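You operate a simulated robot arm through the tools that you are given. There is no shell and no other tool.

Carry out the task below with a simulated robot arm. There is one attempt and no reset: what you move stays moved.

TASK
Grease the teal bearing block.
Fine: lay its small cap on the dark mat; pump till the blue collar is whole, not to a blob; coupler back on its rest, cap back on.
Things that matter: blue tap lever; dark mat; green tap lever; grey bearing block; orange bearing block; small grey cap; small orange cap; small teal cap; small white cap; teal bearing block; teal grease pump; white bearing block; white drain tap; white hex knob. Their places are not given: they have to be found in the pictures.

The check looks at the end state, three seconds after you hand in, the way a careful person would. Anything else that was tipped, shoved, dropped, spilled or broken makes it a failure. A push-on lid holds only when it is set on centred and level and pressed home; a screw cap is set on level and turned clockwise until tight.

THE ROBOT
A 7-joint arm with a two-finger parallel gripper, fixed in place. Base frame: the origin is on the floor under the middle of its stand, x ahead of it, y to its left, z up. Readings come in m, degrees, newtons and seconds.
With the tool pointing down near the work surface it reaches from about 0.44 to 0.9 m from the base axis. Its first joint turns from -17.0 to 126.0 degrees. Payload 1.57 kg.
Tool frame: the origin (TCP) lies between the finger pads and is the grasp point; the fingertips stand 0.03 m ahead of it; z points along the fingers, y is the line along which they close. The gripper opens to 0.08 m. The fingers are 0.017 m wide and 0.012 m thick; the gripper's body (0.04 by 0.082 m) begins 0.08 m behind the TCP.
Orientation is that of the tool frame in the base frame, as a unit quaternion [w, x, y, z]. With the fingers straight down and closing along the base's y, the tool's x points along the base's -x, its y along +y and its z along -z.

THE INTERFACE
- The arm moves only by the tool move_arm. Its argument "rows" is a list of rows, each an object of numbers (a shift or turn left out is 0, a gripper value left out holds the last): "tx", "ty", "tz": the shift along the tool's x, y, z in units of 200 mm (1.0 is 200 mm); "rx", "ry", "rz": the turn, a rotation vector about the tool's x, y, z in units of 120 degrees (1.0 is 120 degrees); "claw": the opening, from 0 (shut) to 1 (fully open). In form: [{"tx": .., "ty": .., "tz": .., "rx": .., "ry": .., "rz": .., "claw": ..}, ...]. A call has 1 to 20 rows; each row is the pose to reach, as a shift and turn from the pose commanded when the call began, along the tool's axes at that moment. A call with a number of a shift or a turn outside -1 to 1 is refused whole. A row lasts 0.2 s, in which the tool goes at most 0.05 m and 8.6 degrees; a call with a longer step from one row to the next is refused whole, and so is a gripper value outside its range. A pose out of reach is approached as far as the arm can. The call stops where the force on the tool passes 70 N (or 10 N more than at its start, if that is more) or the arm is blocked; 0.2 s more then pass. The fingers move at their own pace (about 0.045 m/s each) and stop on an object; they squeeze with about 43 N. The grip force told is the motor's: it shows also when the fingers shut on nothing. Time passes only in rows, and 0.2 s behind the last, so rows that repeat a pose let the fingers close. The reply holds the time, the measured pose of the TCP, the force on the tool along the base axes, the opening and the grip force, in the units named above and with some noise, with the torque about the TCP (base axes, N m) and any sound that the robot's microphone picked up.
- Cameras (640 x 400 px; columns grow to the right, rows downward): "scene" is fixed at [0.2195, -0.5006, 1.4607]; the picture's right is [0.78, -0.62, 0.00], its down [-0.06, -0.08, -0.99] and it looks along [0.62, 0.78, -0.10] (base axes); focal length 214 px, centre (320, 200). "wrist" rides on the gripper at [0.072, -0.007, -0.122] in the tool frame; the picture's right is [0.09, 1.00, 0.00], its down [-0.84, 0.08, -0.54] and it looks along [-0.54, 0.05, 0.84] (tool axes); focal length 238 px, centre (320, 200).
- get_image(camera): a new picture of that camera. The clock stands still meanwhile.
- lift_body(by): slides the trunk up (or, below 0, down) by that many m; the arm rides with it, the base frame stays. It gives what a move gives, with no picture.
- point_at(camera, pixels): there is no depth. For up to 12 entries [column, row, z] of the newest picture of that camera ("zoom" is the newest enlarged one), the place [x, y] in the base frame at which the ray of that pixel passes the height z, good to about 0.002 m. The clock stands still meanwhile.
- close_up(camera, box): a new picture of the part [left, top, right, bottom] of that camera's present view, enlarged. The clock stands still meanwhile.
- finish_job(): hands the job in; it is judged then, once.

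Open the gripper and draw the arm clear of the work before you hand the job in, unless the task says otherwise.

The tools are called after ">>>" by a JSON object that holds its "method" and its "body". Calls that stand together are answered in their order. move_arm: Moves the arm, as the interface text tells. Its arguments: {"type":"object","properties":{"rows":{"type":"array"}},"required":["rows"]} The other tools are called the same way: lift_body (by) moves the trunk up or down; get_image (camera) takes a picture; point_at (camera, pixels) gives the place at which the rays of pixels pass given heights; close_up (camera, box) takes an enlarged picture of a part of a camera's view; finish_job () hands the job in.

At the start:

```text
time: 0.0
tool_pos: [0.5117, -0.0253, 1.3953]
ee_rot: [0.0, 0.0, 1.0, 0.0]
force: [0.9, 0.9, 0.4]
moment: [0.0, 0.0, 0.01]
width: 0.0799
gripper_force: 0.0
trunk travel left (down, up): [-0.725, 0.065]
```

scene: 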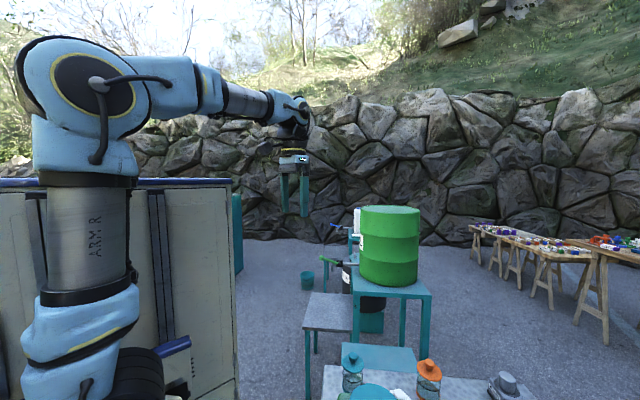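
wrist: 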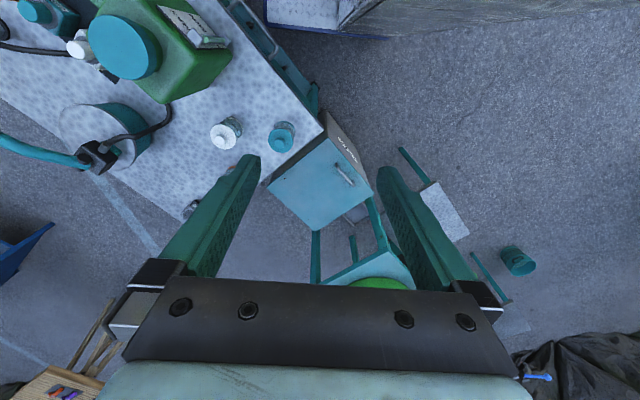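

The scene picture shows bearing blocks near the bottom (columns 340-520, rows 350-400), and the wrist view shows a table with a pump at upper left. I take enlarged pictures of both to understand the layout.

>>> {"method": "close_up", "body": {"camera": "scene", "box": [280, 300, 560, 400]}}

>>> {"method": "close_up", "body": {"camera": "wrist", "box": [0, 0, 400, 240]}}

>>> {"method": "close_up", "body": {"camera": "scene", "box": [290, 190, 450, 300]}}

```text
2.29 times, centred on (420, 350) of scene
```

zoom: 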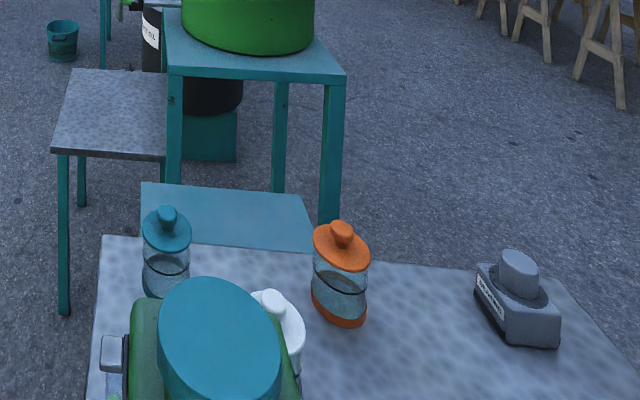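

```text
1.60 times, centred on (200, 120) of wrist
```

zoom: 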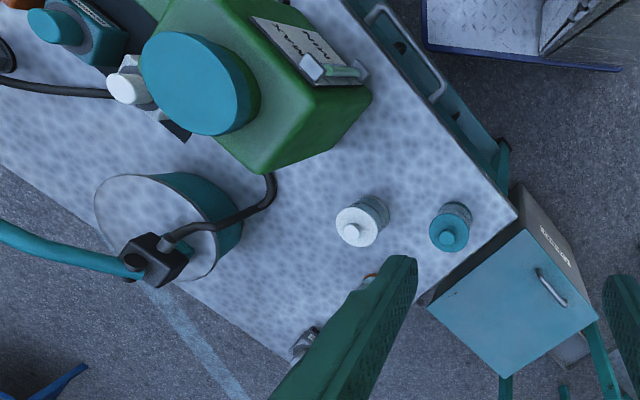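

```text
3.64 times, centred on (370, 245) of scene
```

zoom: 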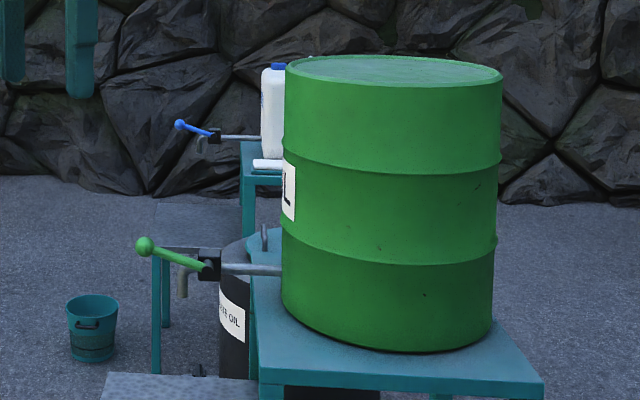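

The close-ups extend past the frame edge, so I look further down in the scene view and further left/up in the wrist view to see the table with the pump and the blocks.

>>> {"method": "close_up", "body": {"camera": "scene", "box": [160, 398, 480, 400]}}

>>> {"method": "close_up", "body": {"camera": "scene", "box": [0, 399, 640, 400]}}

>>> {"method": "close_up", "body": {"camera": "wrist", "box": [0, 0, 200, 125]}}

>>> {"method": "close_up", "body": {"camera": "wrist", "box": [0, 0, 1, 400]}}

```text
2.00 times, centred on (320, 399) of scene
```

zoom: 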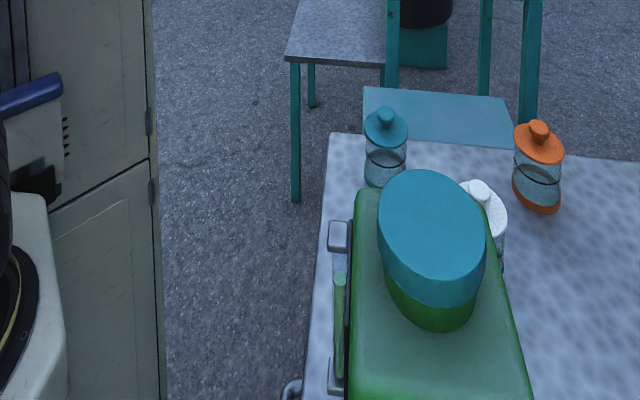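

```text
1.00 times, centred on (320, 400) of scene (not enlarged: the box is as wide or as high as the picture)
```

zoom: 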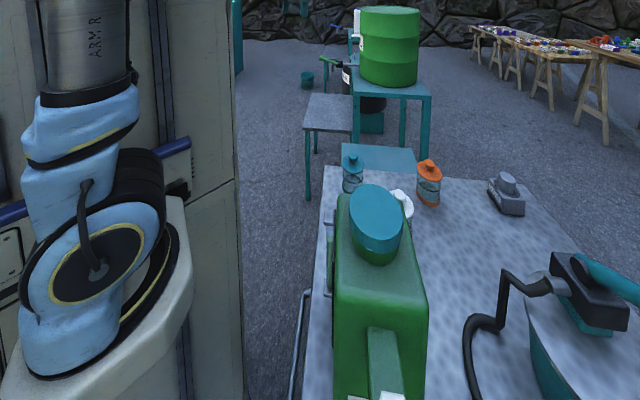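

```text
3.20 times, centred on (100, 62) of wrist
```

zoom: 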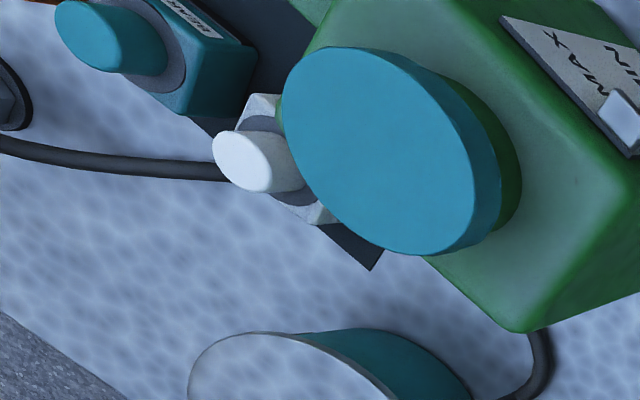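

```text
1.00 times, centred on (0, 200) of wrist (not enlarged: the box is as wide or as high as the picture)
```

zoom: 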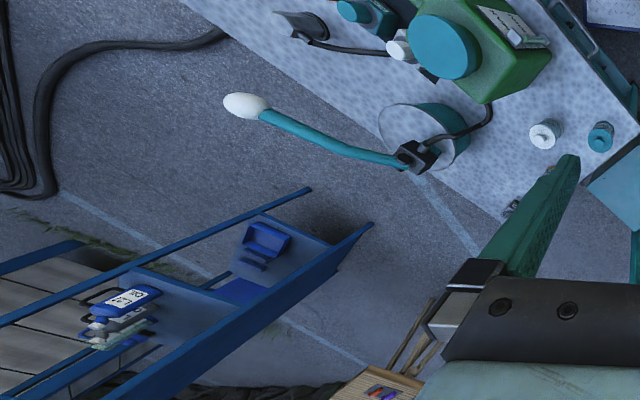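

The teal block shows at wrist (35,12), the hose and a coupler at left of it, the white block near (80,45) half hidden by the green canister. I look at the region above the wrist frame's top edge.

>>> {"method": "close_up", "body": {"camera": "wrist", "box": [0, 0, 640, 1]}}

>>> {"method": "close_up", "body": {"camera": "wrist", "box": [0, 0, 1, 1]}}

>>> {"method": "close_up", "body": {"camera": "wrist", "box": [0, 0, 100, 2]}}

>>> {"method": "close_up", "body": {"camera": "scene", "box": [638, 0, 640, 400]}}

```text
1.00 times, centred on (320, 0) of wrist (not enlarged: the box is as wide or as high as the picture)
```

zoom: 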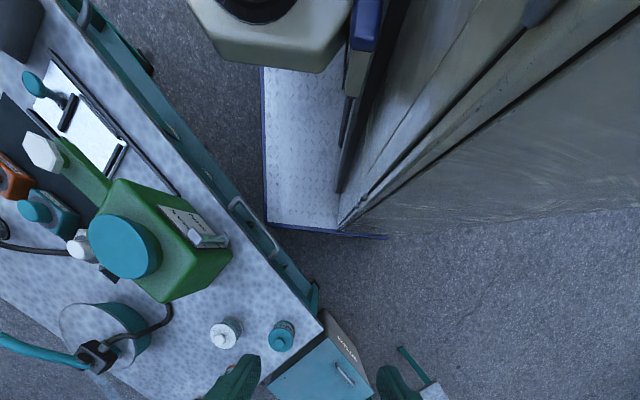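

```text
16.00 times, centred on (0, 0) of wrist
```

zoom: 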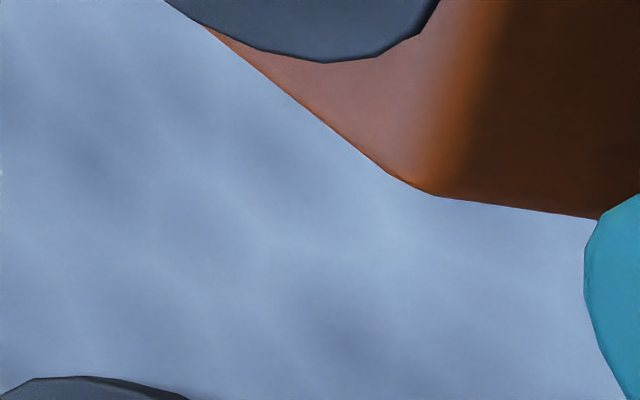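

```text
6.40 times, centred on (50, 1) of wrist
```

zoom: 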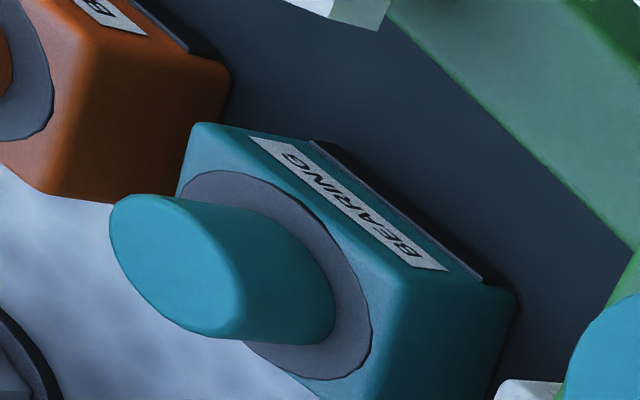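

```text
1.00 times, centred on (639, 200) of scene (not enlarged: the box is as wide or as high as the picture)
```

zoom: 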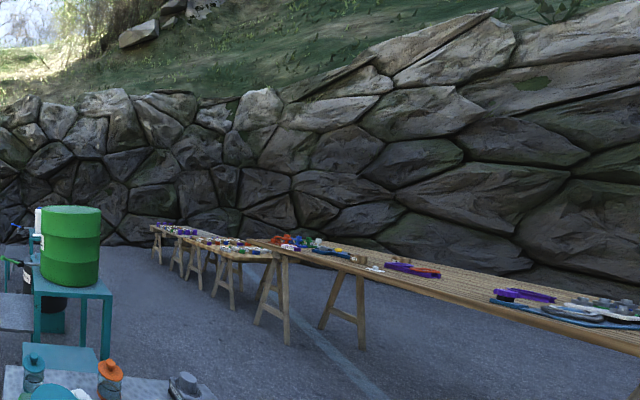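

The row of blocks (orange, teal, white) sits beside a long dark mat at roughly x≈0.43, y≈-0.6 and z≈0.9 by triangulation; table items top out near z≈1.10 (canister lid). I move the arm sideways toward -y at its present height to test reach and get a better wrist view.

>>> {"method": "move_arm", "body": {"rows": [{"ty": -0.2}, {"ty": -0.4}, {"ty": -0.6}, {"ty": -0.8}, {"ty": -1.0}]}}

>>> {"method": "get_image", "body": {"camera": "wrist"}}

```text
time: 1.2
tool_pos: [0.5104, -0.2252, 1.3944]
ee_rot: [0.0, 0.0, 1.0, 0.001]
force: [-0.1, 0.7, 0.1]
moment: [-0.01, 0.02, -0.02]
width: 0.0802
gripper_force: 0.0
trunk travel left (down, up): [-0.725, 0.065]
```

```text
taken
```

wrist: 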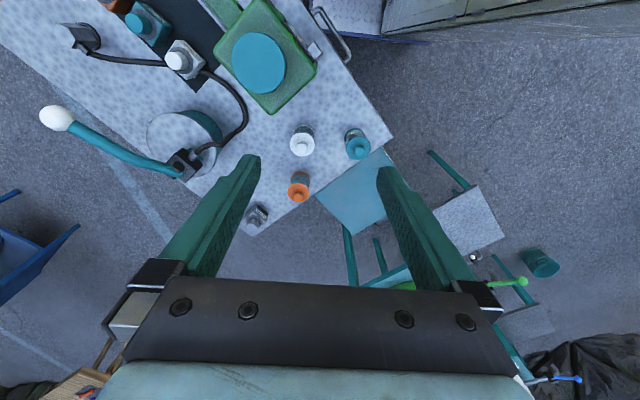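

The arm reached y=-0.225 freely and the teal block is now at wrist (150,25), coupler at (82,38). I continue another 0.2 m toward -y.

>>> {"method": "move_arm", "body": {"rows": [{"ty": -0.2}, {"ty": -0.4}, {"ty": -0.6}, {"ty": -0.8}, {"ty": -1.0}]}}

>>> {"method": "get_image", "body": {"camera": "wrist"}}

```text
time: 2.4
tool_pos: [0.511, -0.4254, 1.3956]
ee_rot: [0.0, 0.0, 1.0, 0.0]
force: [0.0, 0.0, 0.0]
moment: [-0.04, -0.02, -0.01]
width: 0.0799
gripper_force: 0.0
trunk travel left (down, up): [-0.725, 0.065]
```

```text
taken
```

wrist: 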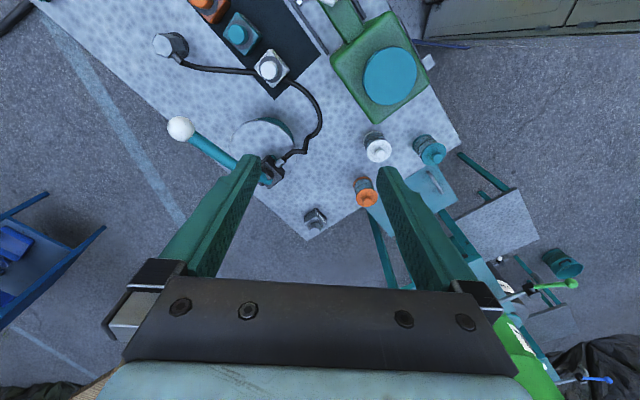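

Now the teal block is at (240,30), the white block at (268,68), the mat around them, the coupler on its rest at (172,45), and the pump with handle knob at (180,128). I enlarge that region.

>>> {"method": "close_up", "body": {"camera": "wrist", "box": [120, 0, 340, 140]}}

>>> {"method": "close_up", "body": {"camera": "wrist", "box": [120, 0, 380, 2]}}

>>> {"method": "close_up", "body": {"camera": "wrist", "box": [150, 90, 350, 215]}}

```text
2.86 times, centred on (230, 70) of wrist
```

zoom: 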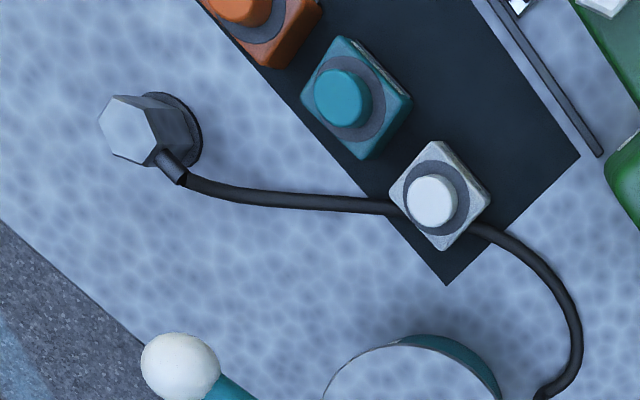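

```text
2.46 times, centred on (250, 1) of wrist
```

zoom: 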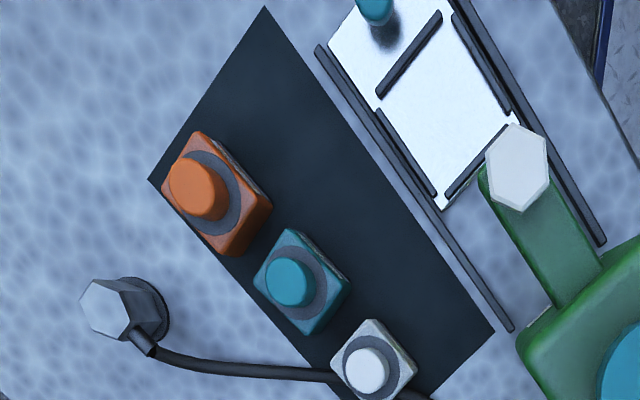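

```text
3.20 times, centred on (250, 152) of wrist
```

zoom: 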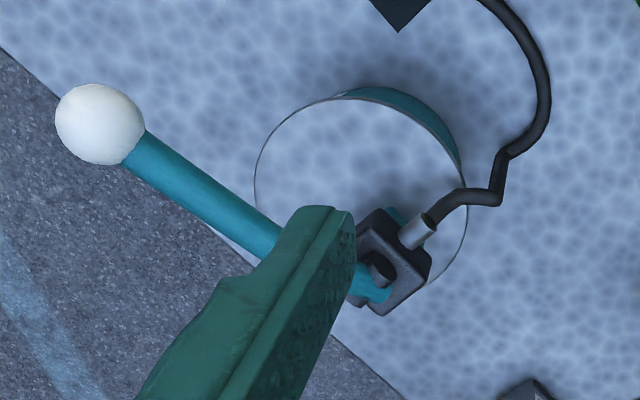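

The blocks, coupler (hex with side hose, zoom (110,300)) and mat are clear. I rotate the tool about vertical so the camera looks outward toward the blocks, and draw back a bit for a centred view.

>>> {"method": "move_arm", "body": {"rows": [{"tx": 0.13, "ty": -0.02, "rz": 0.06}, {"tx": 0.27, "ty": -0.035, "rz": 0.125}, {"tx": 0.41, "ty": -0.05, "rz": 0.19}, {"tx": 0.55, "ty": -0.07, "rz": 0.255}, {"tx": 0.69, "ty": -0.09, "rz": 0.32}, {"tx": 0.83, "ty": -0.11, "rz": 0.385}, {"tx": 0.97, "ty": -0.125, "rz": 0.45}]}}

>>> {"method": "get_image", "body": {"camera": "wrist"}}

>>> {"method": "get_image", "body": {"camera": "scene"}}

```text
time: 4.0
tool_pos: [0.3182, -0.4508, 1.3942]
ee_rot: [0.0, 0.454, 0.891, -0.001]
force: [0.0, 0.2, 0.1]
moment: [-0.02, 0.01, -0.02]
width: 0.0801
gripper_force: 0.1
trunk travel left (down, up): [-0.725, 0.065]
```

```text
taken
```

wrist: 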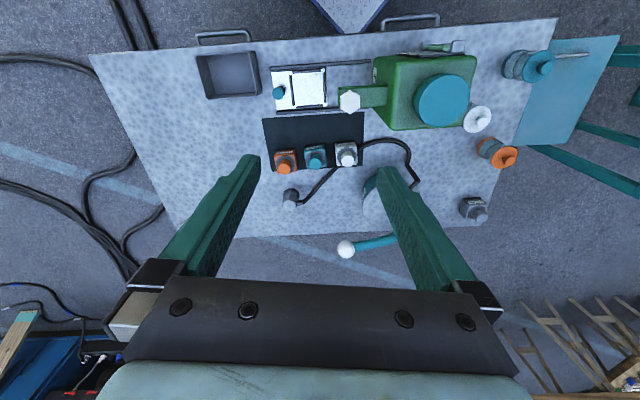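

```text
taken
```

scene: 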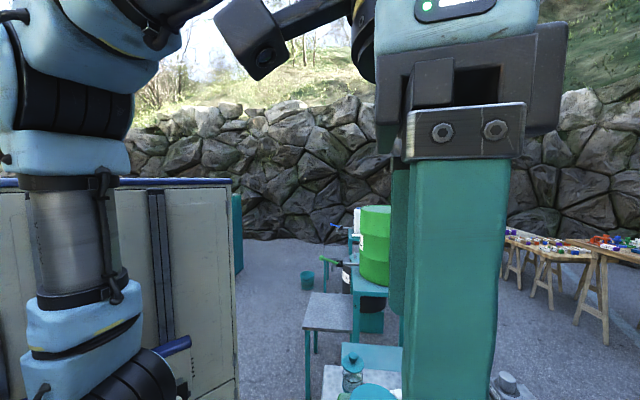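

The view is now aligned with the table: blocks at (285,160), (315,157), (347,153), coupler at (291,197), pump handle knob at (345,250). I zoom in for details.

>>> {"method": "close_up", "body": {"camera": "wrist", "box": [240, 90, 420, 202]}}

>>> {"method": "close_up", "body": {"camera": "wrist", "box": [250, 150, 400, 270]}}

```text
3.56 times, centred on (330, 146) of wrist
```

zoom: 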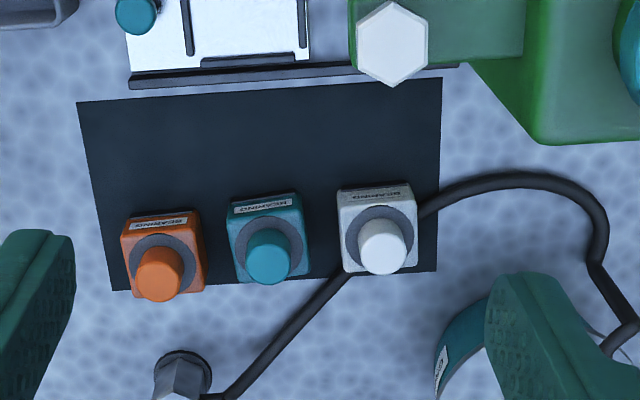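

```text
3.33 times, centred on (325, 210) of wrist
```

zoom: 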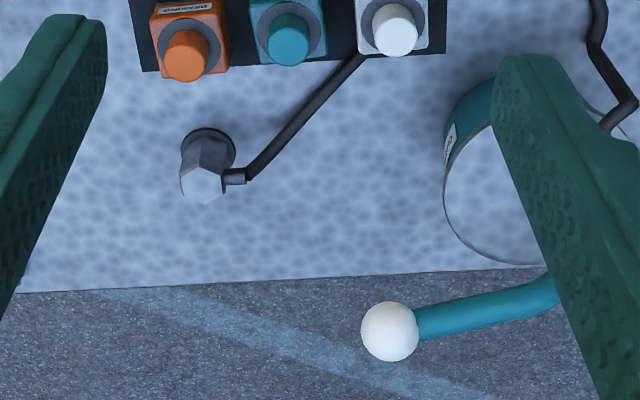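

By triangulation the mat/table is at z≈0.88, the teal cap around (0.426,-0.593), and the canister's white knob near (0.365,-0.425,1.055). I lower the trunk 0.18 m (fingertips stay above 1.18) to look from nearer.

>>> {"method": "lift_body", "body": {"by": -0.18}}

>>> {"method": "get_image", "body": {"camera": "wrist"}}

>>> {"method": "get_image", "body": {"camera": "scene"}}

```text
time: 6.0
tool_pos: [0.3176, -0.4499, 1.2145]
ee_rot: [0.0, 0.454, 0.891, 0.0]
force: [-0.5, 0.1, 0.4]
moment: [0.03, 0.01, 0.01]
width: 0.08
gripper_force: 0.1
trunk travel left (down, up): [-0.545, 0.245]
```

```text
taken
```

wrist: 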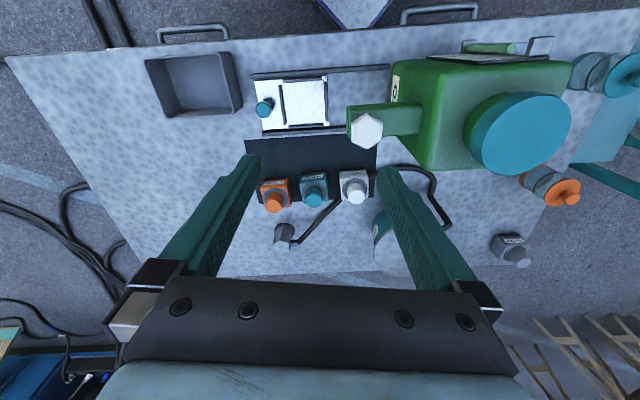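

```text
taken
```

scene: 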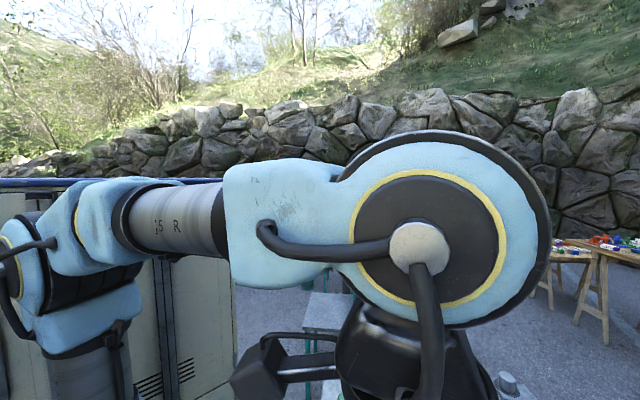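

The blocks are nearer now: teal cap at wrist (314,198), coupler (284,235). I zoom in on this region.

>>> {"method": "close_up", "body": {"camera": "wrist", "box": [230, 130, 410, 242]}}

>>> {"method": "close_up", "body": {"camera": "wrist", "box": [260, 170, 360, 232]}}

>>> {"method": "close_up", "body": {"camera": "wrist", "box": [240, 200, 340, 262]}}

```text
3.56 times, centred on (320, 186) of wrist
```

zoom: 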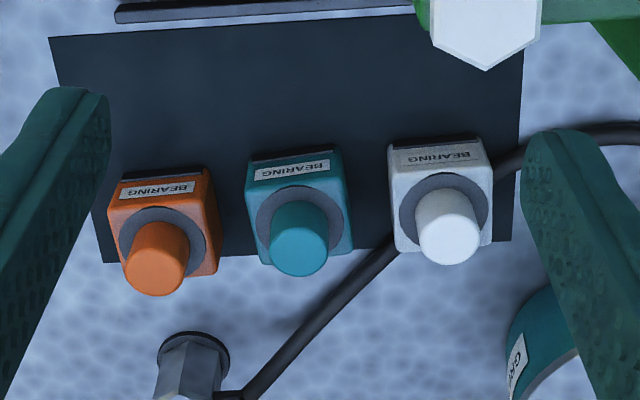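

```text
6.40 times, centred on (310, 201) of wrist
```

zoom: 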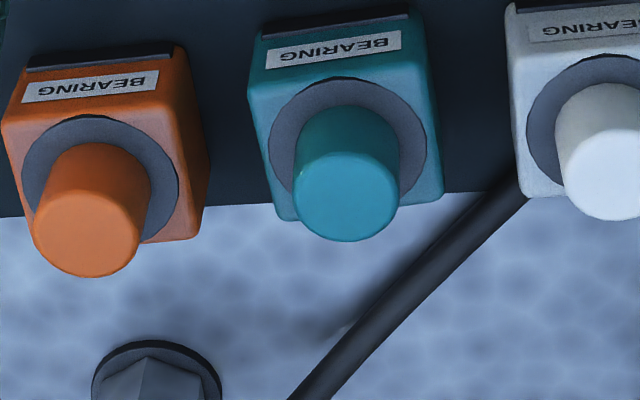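

```text
6.40 times, centred on (290, 231) of wrist
```

zoom: 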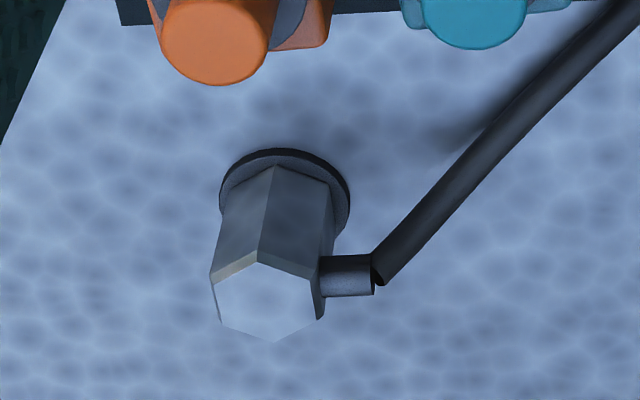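

Caps look cylindrical (~32 mm), blocks ~0.08 m apart. I re-take the zoom and convert mat corners (z=0.88), cap-top centres and ring centres to coordinates.

>>> {"method": "close_up", "body": {"camera": "wrist", "box": [230, 140, 410, 252]}}

>>> {"method": "point_at", "body": {"camera": "wrist", "pixels": [[314, 201, 0.95], [314, 201, 0.94], [274, 207, 0.95], [356, 198, 0.95], [281.5, 246, 0.95], [281.5, 246, 0.96], [286, 226, 0.88], [247, 141, 0.88], [377, 135, 0.88]]}}

```text
3.56 times, centred on (320, 196) of wrist
```

zoom: 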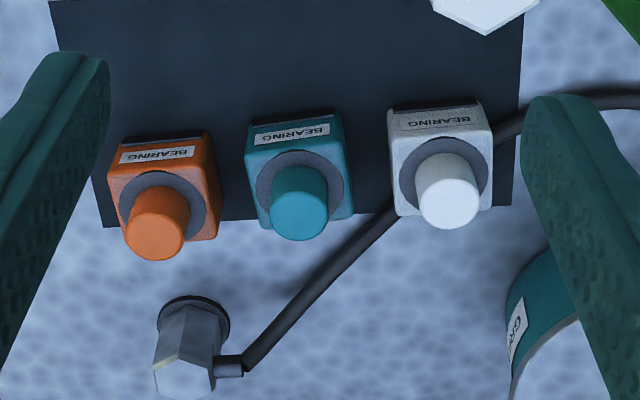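

```text
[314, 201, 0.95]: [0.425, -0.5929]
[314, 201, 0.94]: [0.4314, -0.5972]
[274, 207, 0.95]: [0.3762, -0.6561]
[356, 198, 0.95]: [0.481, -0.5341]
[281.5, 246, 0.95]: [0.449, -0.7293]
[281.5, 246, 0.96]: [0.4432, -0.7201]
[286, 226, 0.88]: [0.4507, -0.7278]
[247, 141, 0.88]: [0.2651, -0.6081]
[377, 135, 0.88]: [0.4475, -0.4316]
```

Teal cap top is about (0.426,-0.594) at z≈0.95. I approach with the fingers behind and above the block (TCP z≈1.10) for a nearer second view to fix heights.

>>> {"method": "move_arm", "body": {"rows": [{"tx": -0.1, "tz": 0.14}, {"tx": -0.2, "tz": 0.28}, {"tx": -0.3, "tz": 0.42}, {"tx": -0.39, "tz": 0.55}, {"tx": -0.39, "tz": 0.55}]}}

>>> {"method": "get_image", "body": {"camera": "wrist"}}

```text
time: 7.2
tool_pos: [0.3635, -0.5153, 1.1039]
ee_rot: [0.0, 0.454, 0.891, 0.001]
force: [-0.2, 0.1, 0.4]
moment: [-0.04, -0.02, -0.01]
width: 0.0799
gripper_force: 0.0
trunk travel left (down, up): [-0.545, 0.245]
```

```text
taken
```

wrist: 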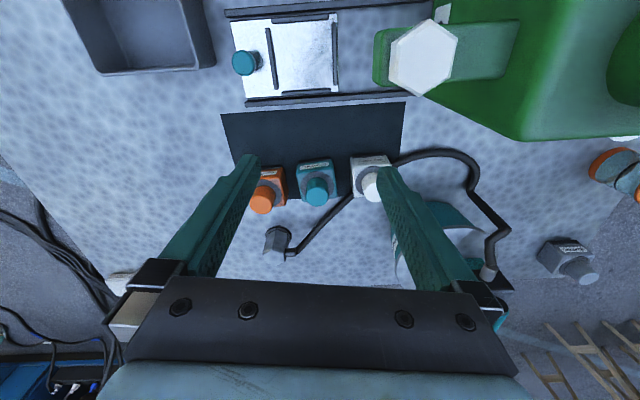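

The teal cap is now at (317,190). I zoom in for precise pixel positions of the cap, ring and block.

>>> {"method": "close_up", "body": {"camera": "wrist", "box": [240, 140, 400, 240]}}

>>> {"method": "point_at", "body": {"camera": "zoom", "pixels": [[320, 200, 0.95], [320, 200, 0.88]]}}

```text
4.00 times, centred on (320, 190) of wrist
```

zoom: 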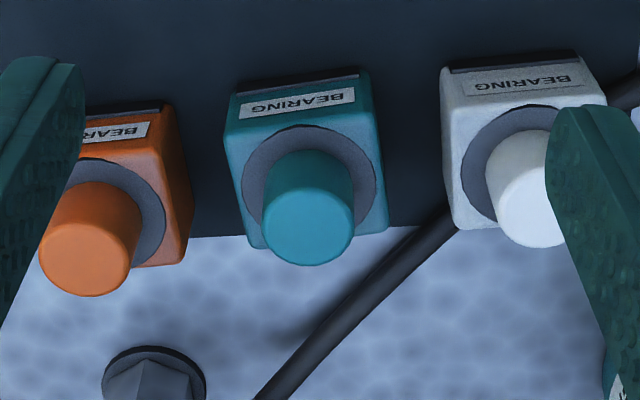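

```text
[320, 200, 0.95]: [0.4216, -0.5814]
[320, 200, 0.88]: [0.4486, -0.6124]
```

Both views lie on nearly the same ray, so I shift sideways by 70 mm along the row for proper stereo.

>>> {"method": "move_arm", "body": {"rows": [{"ty": -0.175}, {"ty": -0.35}, {"ty": -0.35}]}}

>>> {"method": "get_image", "body": {"camera": "wrist"}}

>>> {"method": "close_up", "body": {"camera": "wrist", "box": [260, 140, 420, 240]}}

>>> {"method": "close_up", "body": {"camera": "wrist", "box": [240, 180, 400, 280]}}

```text
time: 8.0
tool_pos: [0.3069, -0.5562, 1.1042]
ee_rot: [0.0, 0.454, 0.891, 0.0]
force: [0.4, 0.1, -0.7]
moment: [-0.01, -0.01, 0.01]
width: 0.08
gripper_force: 0.1
trunk travel left (down, up): [-0.545, 0.245]
```

```text
taken
```

wrist: 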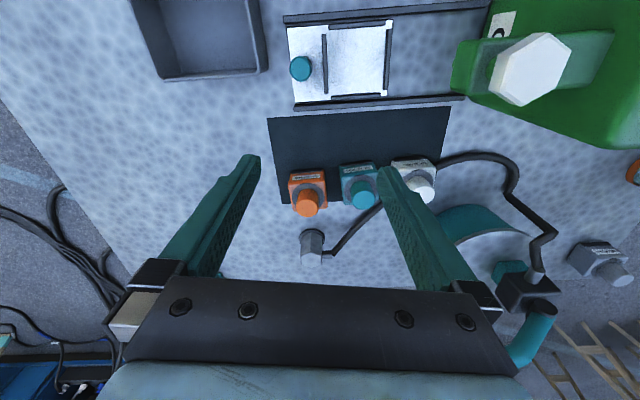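

```text
4.00 times, centred on (340, 190) of wrist
```

zoom: 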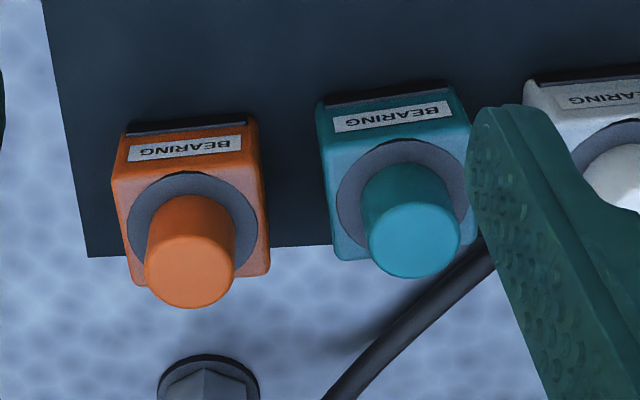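

```text
4.00 times, centred on (320, 230) of wrist
```

zoom: 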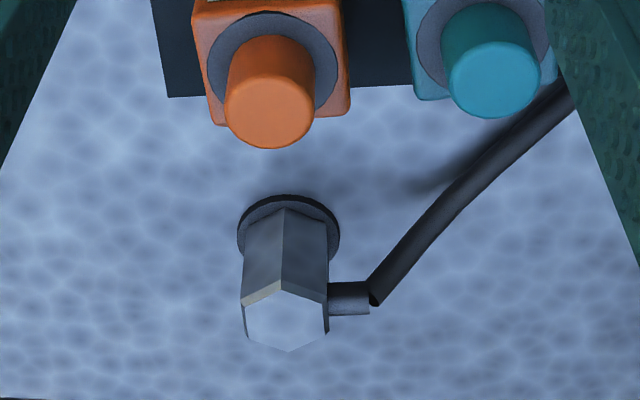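

Stereo gives the teal cap's axis at about (0.4345,-0.603), cap top z≈0.928, collar plane z≈0.897, mat z≈0.86; the coupler stands near (0.466,-0.763) with its top at z≈0.909. I move above the teal cap at z=1.0 with the gripper opened to about 52 mm.

>>> {"method": "move_arm", "body": {"rows": [{"tx": -0.14, "ty": 0.095, "claw": 0.65}, {"tx": -0.28, "ty": 0.19}, {"tx": -0.42, "ty": 0.285}, {"tx": -0.5645, "ty": 0.3785}, {"tx": -0.5645, "ty": 0.3785, "tz": 0.2}, {"tx": -0.5645, "ty": 0.3785, "tz": 0.4}, {"tx": -0.5645, "ty": 0.3785, "tz": 0.52}, {"tx": -0.5645, "ty": 0.3785, "tz": 0.52}]}}

>>> {"method": "get_image", "body": {"camera": "wrist"}}

```text
time: 9.8
tool_pos: [0.4337, -0.6014, 1.0013]
ee_rot: [0.0, 0.454, 0.891, 0.0]
force: [0.8, -0.2, 0.1]
moment: [0.01, -0.02, 0.0]
width: 0.052
gripper_force: 0.0
trunk travel left (down, up): [-0.545, 0.245]
```

```text
taken
```

wrist: 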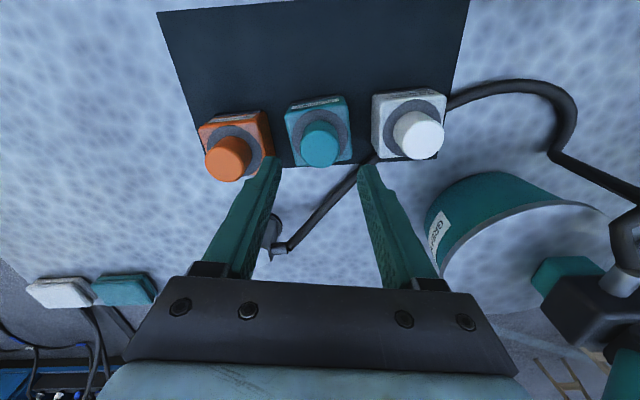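

The cap top appears at (320,146), nearly where a point under the TCP should be (321,148). I zoom to verify alignment.

>>> {"method": "close_up", "body": {"camera": "wrist", "box": [240, 90, 400, 190]}}

```text
4.00 times, centred on (320, 140) of wrist
```

zoom: 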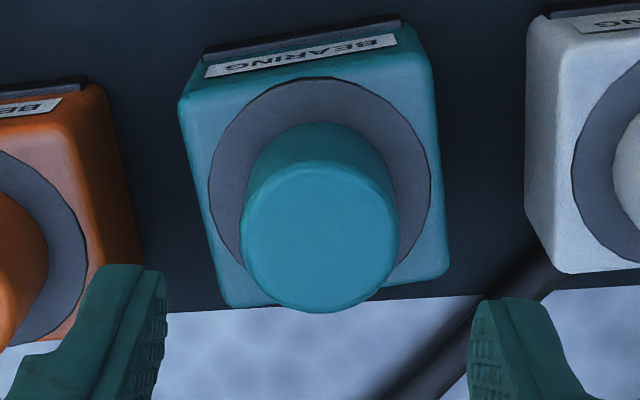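

Alignment is good within about 1 mm (cap top centre at full-frame (320,149)). I descend to z≈0.935 and close on the cap.

>>> {"method": "move_arm", "body": {"rows": [{"tz": 0.12}, {"tz": 0.22}, {"tz": 0.3}, {"tz": 0.33}, {"tz": 0.33}]}}

>>> {"method": "move_arm", "body": {"rows": [{"claw": 0.4}, {"claw": 0.3}, {"claw": 0.3}, {"claw": 0.3}]}}

>>> {"method": "get_image", "body": {"camera": "wrist"}}

```text
time: 11.0
tool_pos: [0.4334, -0.6028, 0.9339]
ee_rot: [0.001, 0.454, 0.891, 0.0]
force: [-0.2, -0.4, 0.6]
moment: [0.03, -0.04, -0.01]
width: 0.052
gripper_force: 0.0
trunk travel left (down, up): [-0.545, 0.245]
```

```text
time: 12.0
tool_pos: [0.4345, -0.602, 0.9333]
ee_rot: [0.0, 0.453, 0.891, 0.001]
force: [-0.3, 0.2, -0.4]
moment: [0.01, -0.05, 0.0]
width: 0.0334
gripper_force: 39.5
trunk travel left (down, up): [-0.545, 0.245]
```

```text
taken
```

wrist: 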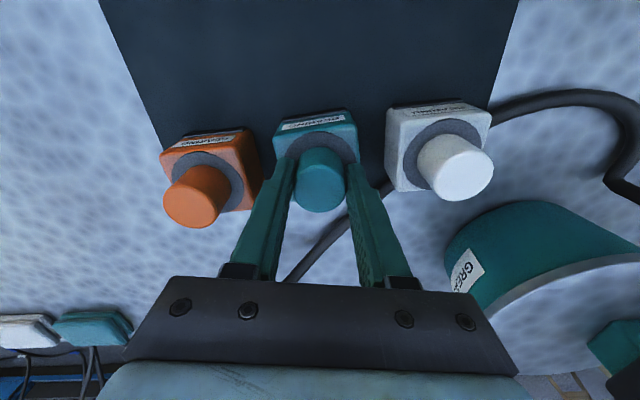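

The cap is gripped at 33.4 mm. I pull up by a few millimetres and read the force to learn whether it's a push-on or screw cap.

>>> {"method": "move_arm", "body": {"rows": [{"tz": -0.005, "claw": 0.3}, {"tz": -0.01}, {"tz": -0.015}]}}

>>> {"method": "close_up", "body": {"camera": "wrist", "box": [240, 90, 400, 190]}}

```text
time: 12.8
tool_pos: [0.4338, -0.6007, 0.9373]
ee_rot: [0.0, 0.455, 0.891, 0.0]
force: [-0.3, 0.7, 0.6]
moment: [0.0, 0.03, 0.01]
width: 0.0331
gripper_force: 41.4
trunk travel left (down, up): [-0.545, 0.245]
```

```text
4.00 times, centred on (320, 140) of wrist
```

zoom: 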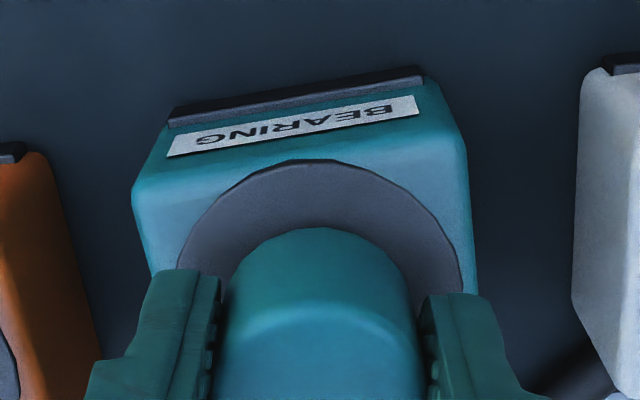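

It rose 4 mm with practically no force. I lift another 30 mm slowly and look whether only the cap comes.

>>> {"method": "move_arm", "body": {"rows": [{"tz": -0.03}, {"tz": -0.06}, {"tz": -0.1}, {"tz": -0.15}, {"tz": -0.15}]}}

>>> {"method": "get_image", "body": {"camera": "wrist"}}

>>> {"method": "close_up", "body": {"camera": "wrist", "box": [220, 70, 420, 195]}}

```text
time: 14.0
tool_pos: [0.4332, -0.6013, 0.9688]
ee_rot: [0.001, 0.454, 0.891, 0.0]
force: [0.3, -0.3, -0.6]
moment: [0.0, 0.02, 0.01]
width: 0.033
gripper_force: 41.2
trunk travel left (down, up): [-0.545, 0.245]
```

```text
taken
```

wrist: 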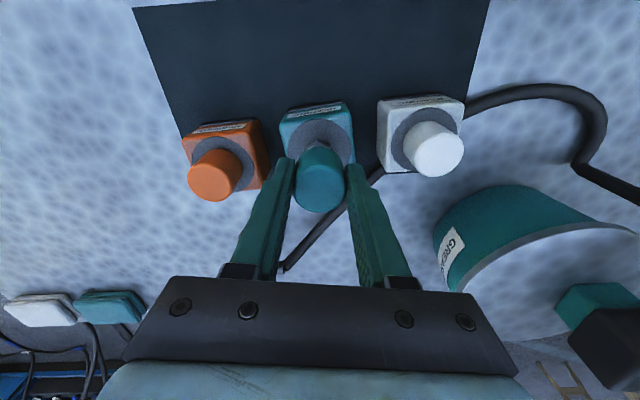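

```text
3.20 times, centred on (320, 132) of wrist
```

zoom: 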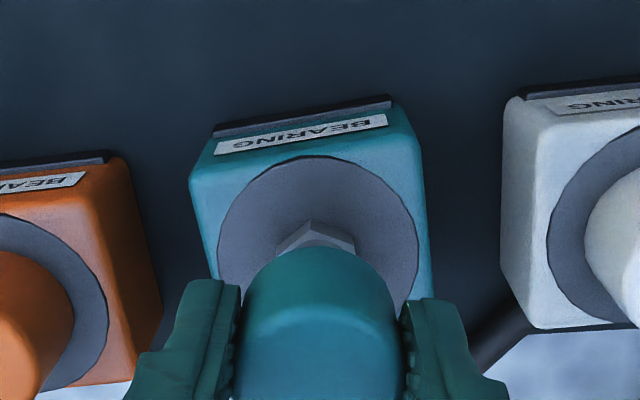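

The cap came off cleanly and exposed the hex nipple. I carry it back over the free part of the mat, to about (0.360,-0.571), and lower it to just above the mat (TCP z≈0.900).

>>> {"method": "move_arm", "body": {"rows": [{"tz": -0.1}, {"tx": 0.11, "ty": -0.07, "tz": -0.1}, {"tx": 0.23, "ty": -0.14, "tz": -0.1}, {"tx": 0.338, "ty": -0.207, "tz": -0.1}, {"tx": 0.338, "ty": -0.207, "tz": 0.1}, {"tx": 0.338, "ty": -0.207, "tz": 0.25}, {"tx": 0.338, "ty": -0.207, "tz": 0.33}, {"tx": 0.338, "ty": -0.207, "tz": 0.344}]}}

>>> {"method": "get_image", "body": {"camera": "wrist"}}

>>> {"method": "close_up", "body": {"camera": "wrist", "box": [220, 90, 420, 215]}}

```text
time: 15.8
tool_pos: [0.3611, -0.5712, 0.8999]
ee_rot: [-0.001, 0.453, 0.891, 0.0]
force: [0.2, 0.5, -0.8]
moment: [-0.01, 0.01, 0.0]
width: 0.0331
gripper_force: 41.4
trunk travel left (down, up): [-0.545, 0.245]
```

```text
taken
```

wrist: 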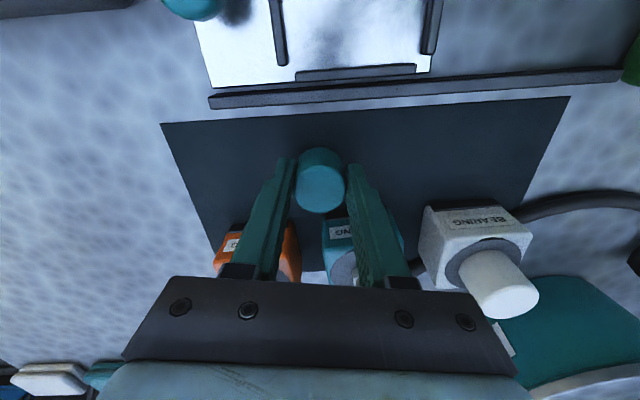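

```text
3.20 times, centred on (320, 152) of wrist
```

zoom: 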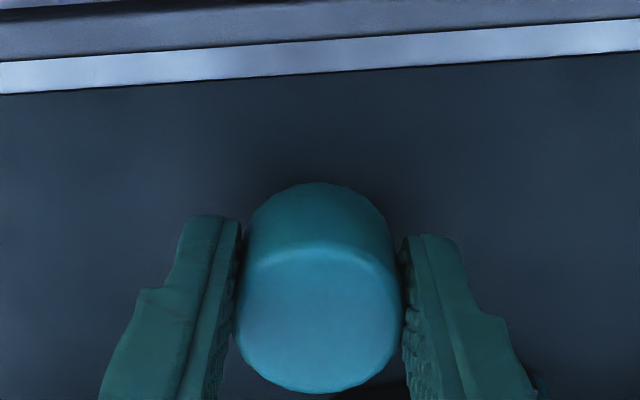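

The cap hangs over the mat well inside its edges. I lower in millimetre steps to feel the contact.

>>> {"method": "move_arm", "body": {"rows": [{"tz": 0.005}, {"tz": 0.01}, {"tz": 0.015}]}}

```text
time: 16.6
tool_pos: [0.361, -0.5704, 0.8952]
ee_rot: [0.0, 0.454, 0.891, 0.0]
force: [0.6, -0.1, 0.2]
moment: [-0.01, 0.02, -0.02]
width: 0.0333
gripper_force: 41.5
trunk travel left (down, up): [-0.545, 0.245]
```

No contact yet at z=0.895. I continue down in millimetre steps.

>>> {"method": "move_arm", "body": {"rows": [{"tz": 0.005}, {"tz": 0.01}, {"tz": 0.015}]}}

```text
time: 17.4
tool_pos: [0.3605, -0.5697, 0.8925]
ee_rot: [0.0, 0.454, 0.891, 0.0]
force: [0.2, -0.5, 0.2]
moment: [0.03, 0.0, 0.04]
width: 0.0329
gripper_force: 41.2
trunk travel left (down, up): [-0.545, 0.245]
```

Still free at z≈0.8925. I step down further.

>>> {"method": "move_arm", "body": {"rows": [{"tz": 0.005}, {"tz": 0.01}, {"tz": 0.015}]}}

>>> {"method": "close_up", "body": {"camera": "wrist", "box": [220, 90, 420, 215]}}

```text
time: 18.2
tool_pos: [0.3612, -0.5707, 0.8903]
ee_rot: [0.0, 0.454, 0.891, 0.0]
force: [-0.4, 0.3, -0.8]
moment: [-0.01, -0.01, 0.02]
width: 0.0329
gripper_force: 40.8
trunk travel left (down, up): [-0.545, 0.245]
```

```text
3.20 times, centred on (320, 152) of wrist
```

zoom: 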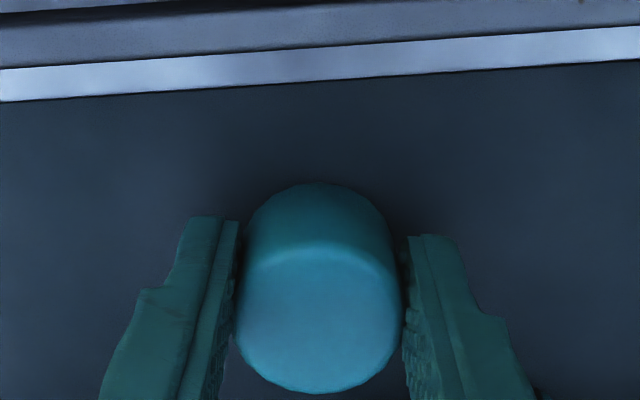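

Still no contact at 0.8903. I continue with small steps.

>>> {"method": "move_arm", "body": {"rows": [{"tz": 0.005}, {"tz": 0.01}, {"tz": 0.015}]}}

```text
time: 19.0
tool_pos: [0.3622, -0.5711, 0.888]
ee_rot: [0.001, 0.454, 0.891, 0.0]
force: [0.5, -0.6, -0.5]
moment: [0.0, 0.02, 0.03]
width: 0.0329
gripper_force: 41.2
trunk travel left (down, up): [-0.545, 0.245]
```

>>> {"method": "move_arm", "body": {"rows": [{"tz": 0.005}, {"tz": 0.01}, {"tz": 0.015}]}}

```text
time: 19.8
tool_pos: [0.361, -0.5724, 0.8865]
ee_rot: [0.001, 0.453, 0.891, -0.001]
force: [-0.9, 1.7, 19.3]
moment: [0.08, -0.2, 0.04]
width: 0.0329
gripper_force: 41.5
trunk travel left (down, up): [-0.545, 0.245]
```

The force rose to 19 N at z≈0.8865: the cap touches the mat. I ease up about 1.5 mm of preload, open the fingers modestly, then rise straight up.

>>> {"method": "move_arm", "body": {"rows": [{"tz": -0.006}, {"tz": -0.006, "claw": 0.55}, {"tz": -0.006, "claw": 0.55}, {"tz": -0.006, "claw": 0.55}]}}

>>> {"method": "move_arm", "body": {"rows": [{"tz": -0.1}, {"tz": -0.25}, {"tz": -0.45}, {"tz": -0.6}, {"tz": -0.6}]}}

>>> {"method": "get_image", "body": {"camera": "wrist"}}

```text
time: 20.8
tool_pos: [0.3608, -0.5706, 0.8854]
ee_rot: [0.0, 0.454, 0.891, -0.001]
force: [-0.3, -0.4, -0.3]
moment: [-0.02, 0.0, -0.04]
width: 0.0442
gripper_force: 0.0
trunk travel left (down, up): [-0.545, 0.245]
```

```text
time: 22.0
tool_pos: [0.3612, -0.5703, 1.0044]
ee_rot: [0.0, 0.454, 0.891, 0.0]
force: [-0.3, 0.9, 0.2]
moment: [0.0, -0.02, 0.04]
width: 0.0441
gripper_force: 0.0
trunk travel left (down, up): [-0.545, 0.245]
```

```text
taken
```

wrist: 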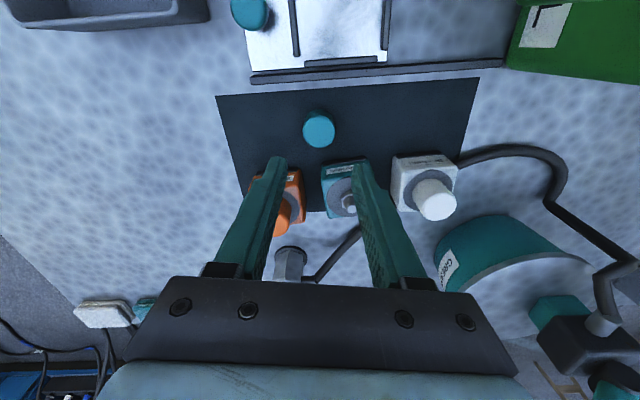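

The cap now stands on the mat at wrist (319,130). I look through the scene camera's lower-right extension to see the pump handle and the coupler geometry.

>>> {"method": "close_up", "body": {"camera": "scene", "box": [320, 399, 640, 400]}}

>>> {"method": "close_up", "body": {"camera": "wrist", "box": [240, 150, 440, 275]}}

```text
2.00 times, centred on (480, 400) of scene
```

zoom: 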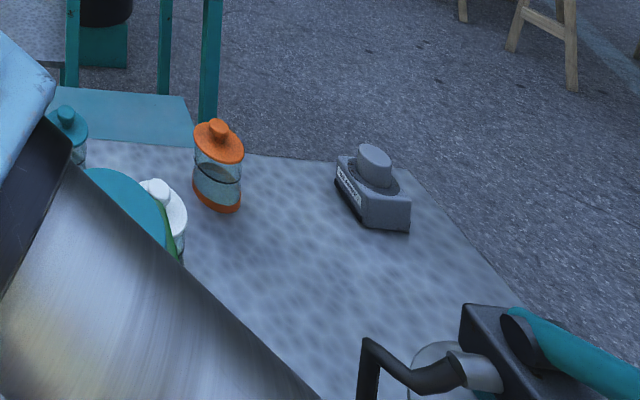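

```text
3.20 times, centred on (340, 212) of wrist
```

zoom: 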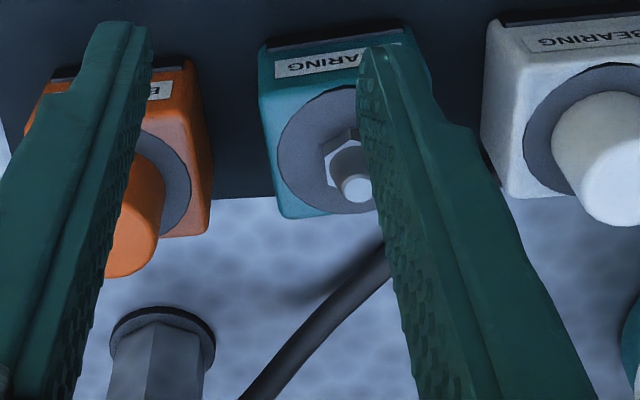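

The exposed grease nipple is visible on the teal block. I raise and move outward to look at the coupler from nearer, gripper wide open.

>>> {"method": "move_arm", "body": {"rows": [{"tz": -0.23, "claw": 1.0}, {"tx": -0.19, "ty": -0.05, "tz": -0.23}, {"tx": -0.38, "ty": -0.1, "tz": -0.23}, {"tx": -0.575, "ty": -0.14, "tz": -0.23}, {"tx": -0.575, "ty": -0.14, "tz": -0.23}]}}

>>> {"method": "get_image", "body": {"camera": "wrist"}}

>>> {"method": "close_up", "body": {"camera": "wrist", "box": [240, 100, 400, 200]}}

```text
time: 23.2
tool_pos: [0.4035, -0.6806, 1.0496]
ee_rot: [0.0, 0.454, 0.891, -0.001]
force: [-0.1, 1.1, 0.1]
moment: [-0.02, 0.0, 0.02]
width: 0.0797
gripper_force: 0.1
trunk travel left (down, up): [-0.545, 0.245]
```

```text
taken
```

wrist: 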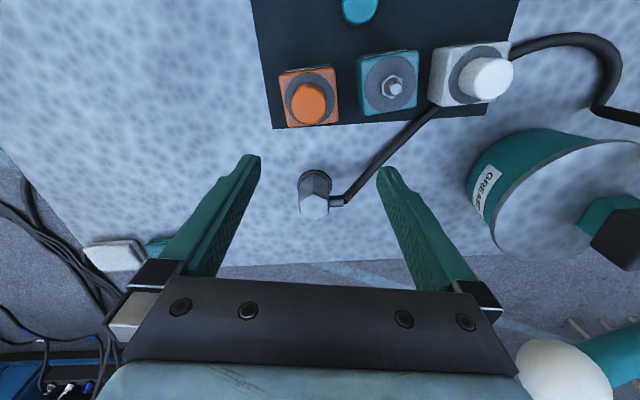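

```text
4.00 times, centred on (320, 150) of wrist
```

zoom: 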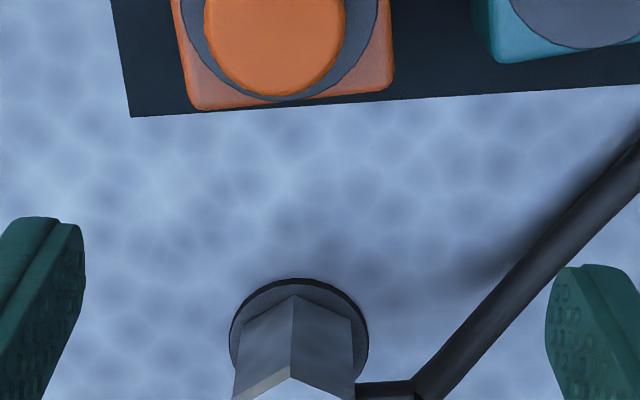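

The coupler is at (315,195) with its hose stub on the right side; the pump handle ball is at (565,370), to the right of the gripper. I zoom onto the coupler and onto the nipple.

>>> {"method": "close_up", "body": {"camera": "wrist", "box": [260, 140, 380, 215]}}

>>> {"method": "close_up", "body": {"camera": "wrist", "box": [340, 40, 440, 102]}}

>>> {"method": "close_up", "body": {"camera": "wrist", "box": [440, 398, 640, 400]}}

```text
5.33 times, centred on (320, 178) of wrist
```

zoom: 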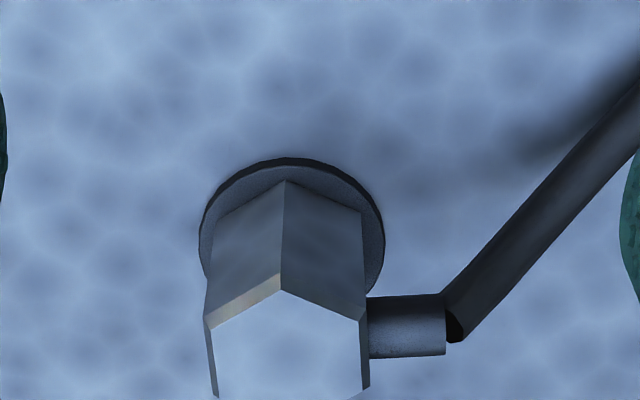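

```text
6.40 times, centred on (390, 71) of wrist
```

zoom: 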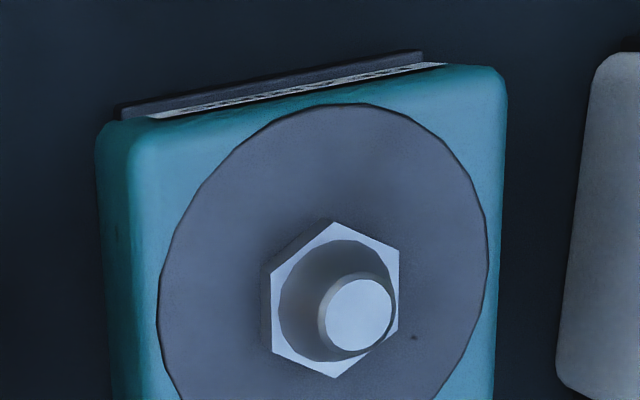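

```text
3.20 times, centred on (540, 399) of wrist
```

zoom: 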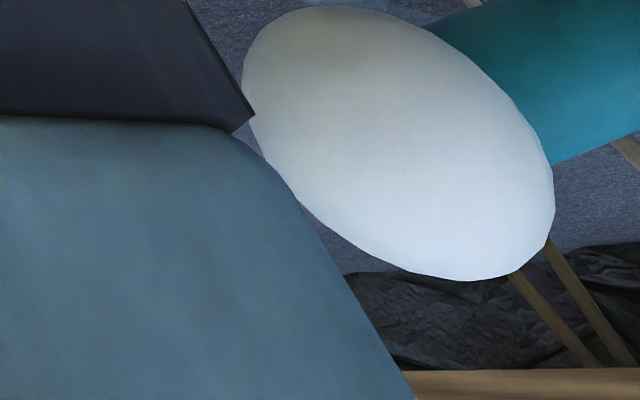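

The coupler's hose stub points along heading ~43°, so its other flats face about 103° and -17°; the handle ball is near (0.573,-0.655,1.11). I rotate the tool by -53° about vertical so that the fingers close along heading -17°, clear of the hose stub.

>>> {"method": "move_arm", "body": {"rows": [{"rz": 0.063}, {"rz": 0.126}, {"rz": 0.189}, {"rz": 0.252}, {"rz": 0.315}, {"rz": 0.378}, {"rz": 0.442}, {"rz": 0.442}]}}

>>> {"method": "get_image", "body": {"camera": "wrist"}}

```text
time: 25.0
tool_pos: [0.4048, -0.6823, 1.0501]
ee_rot: [0.001, 0.804, 0.594, 0.0]
force: [0.5, -1.0, -0.2]
moment: [-0.02, 0.01, 0.0]
width: 0.08
gripper_force: 0.1
trunk travel left (down, up): [-0.545, 0.245]
```

```text
taken
```

wrist: 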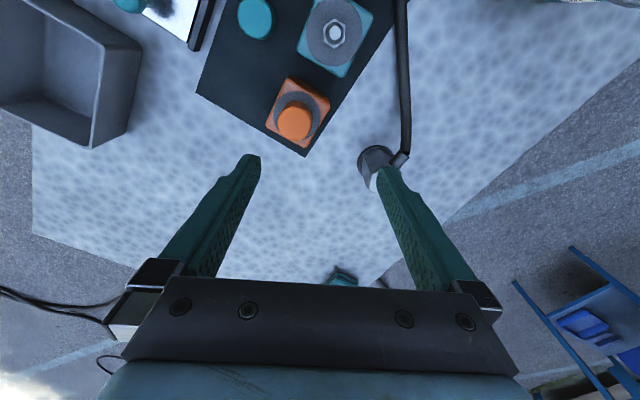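

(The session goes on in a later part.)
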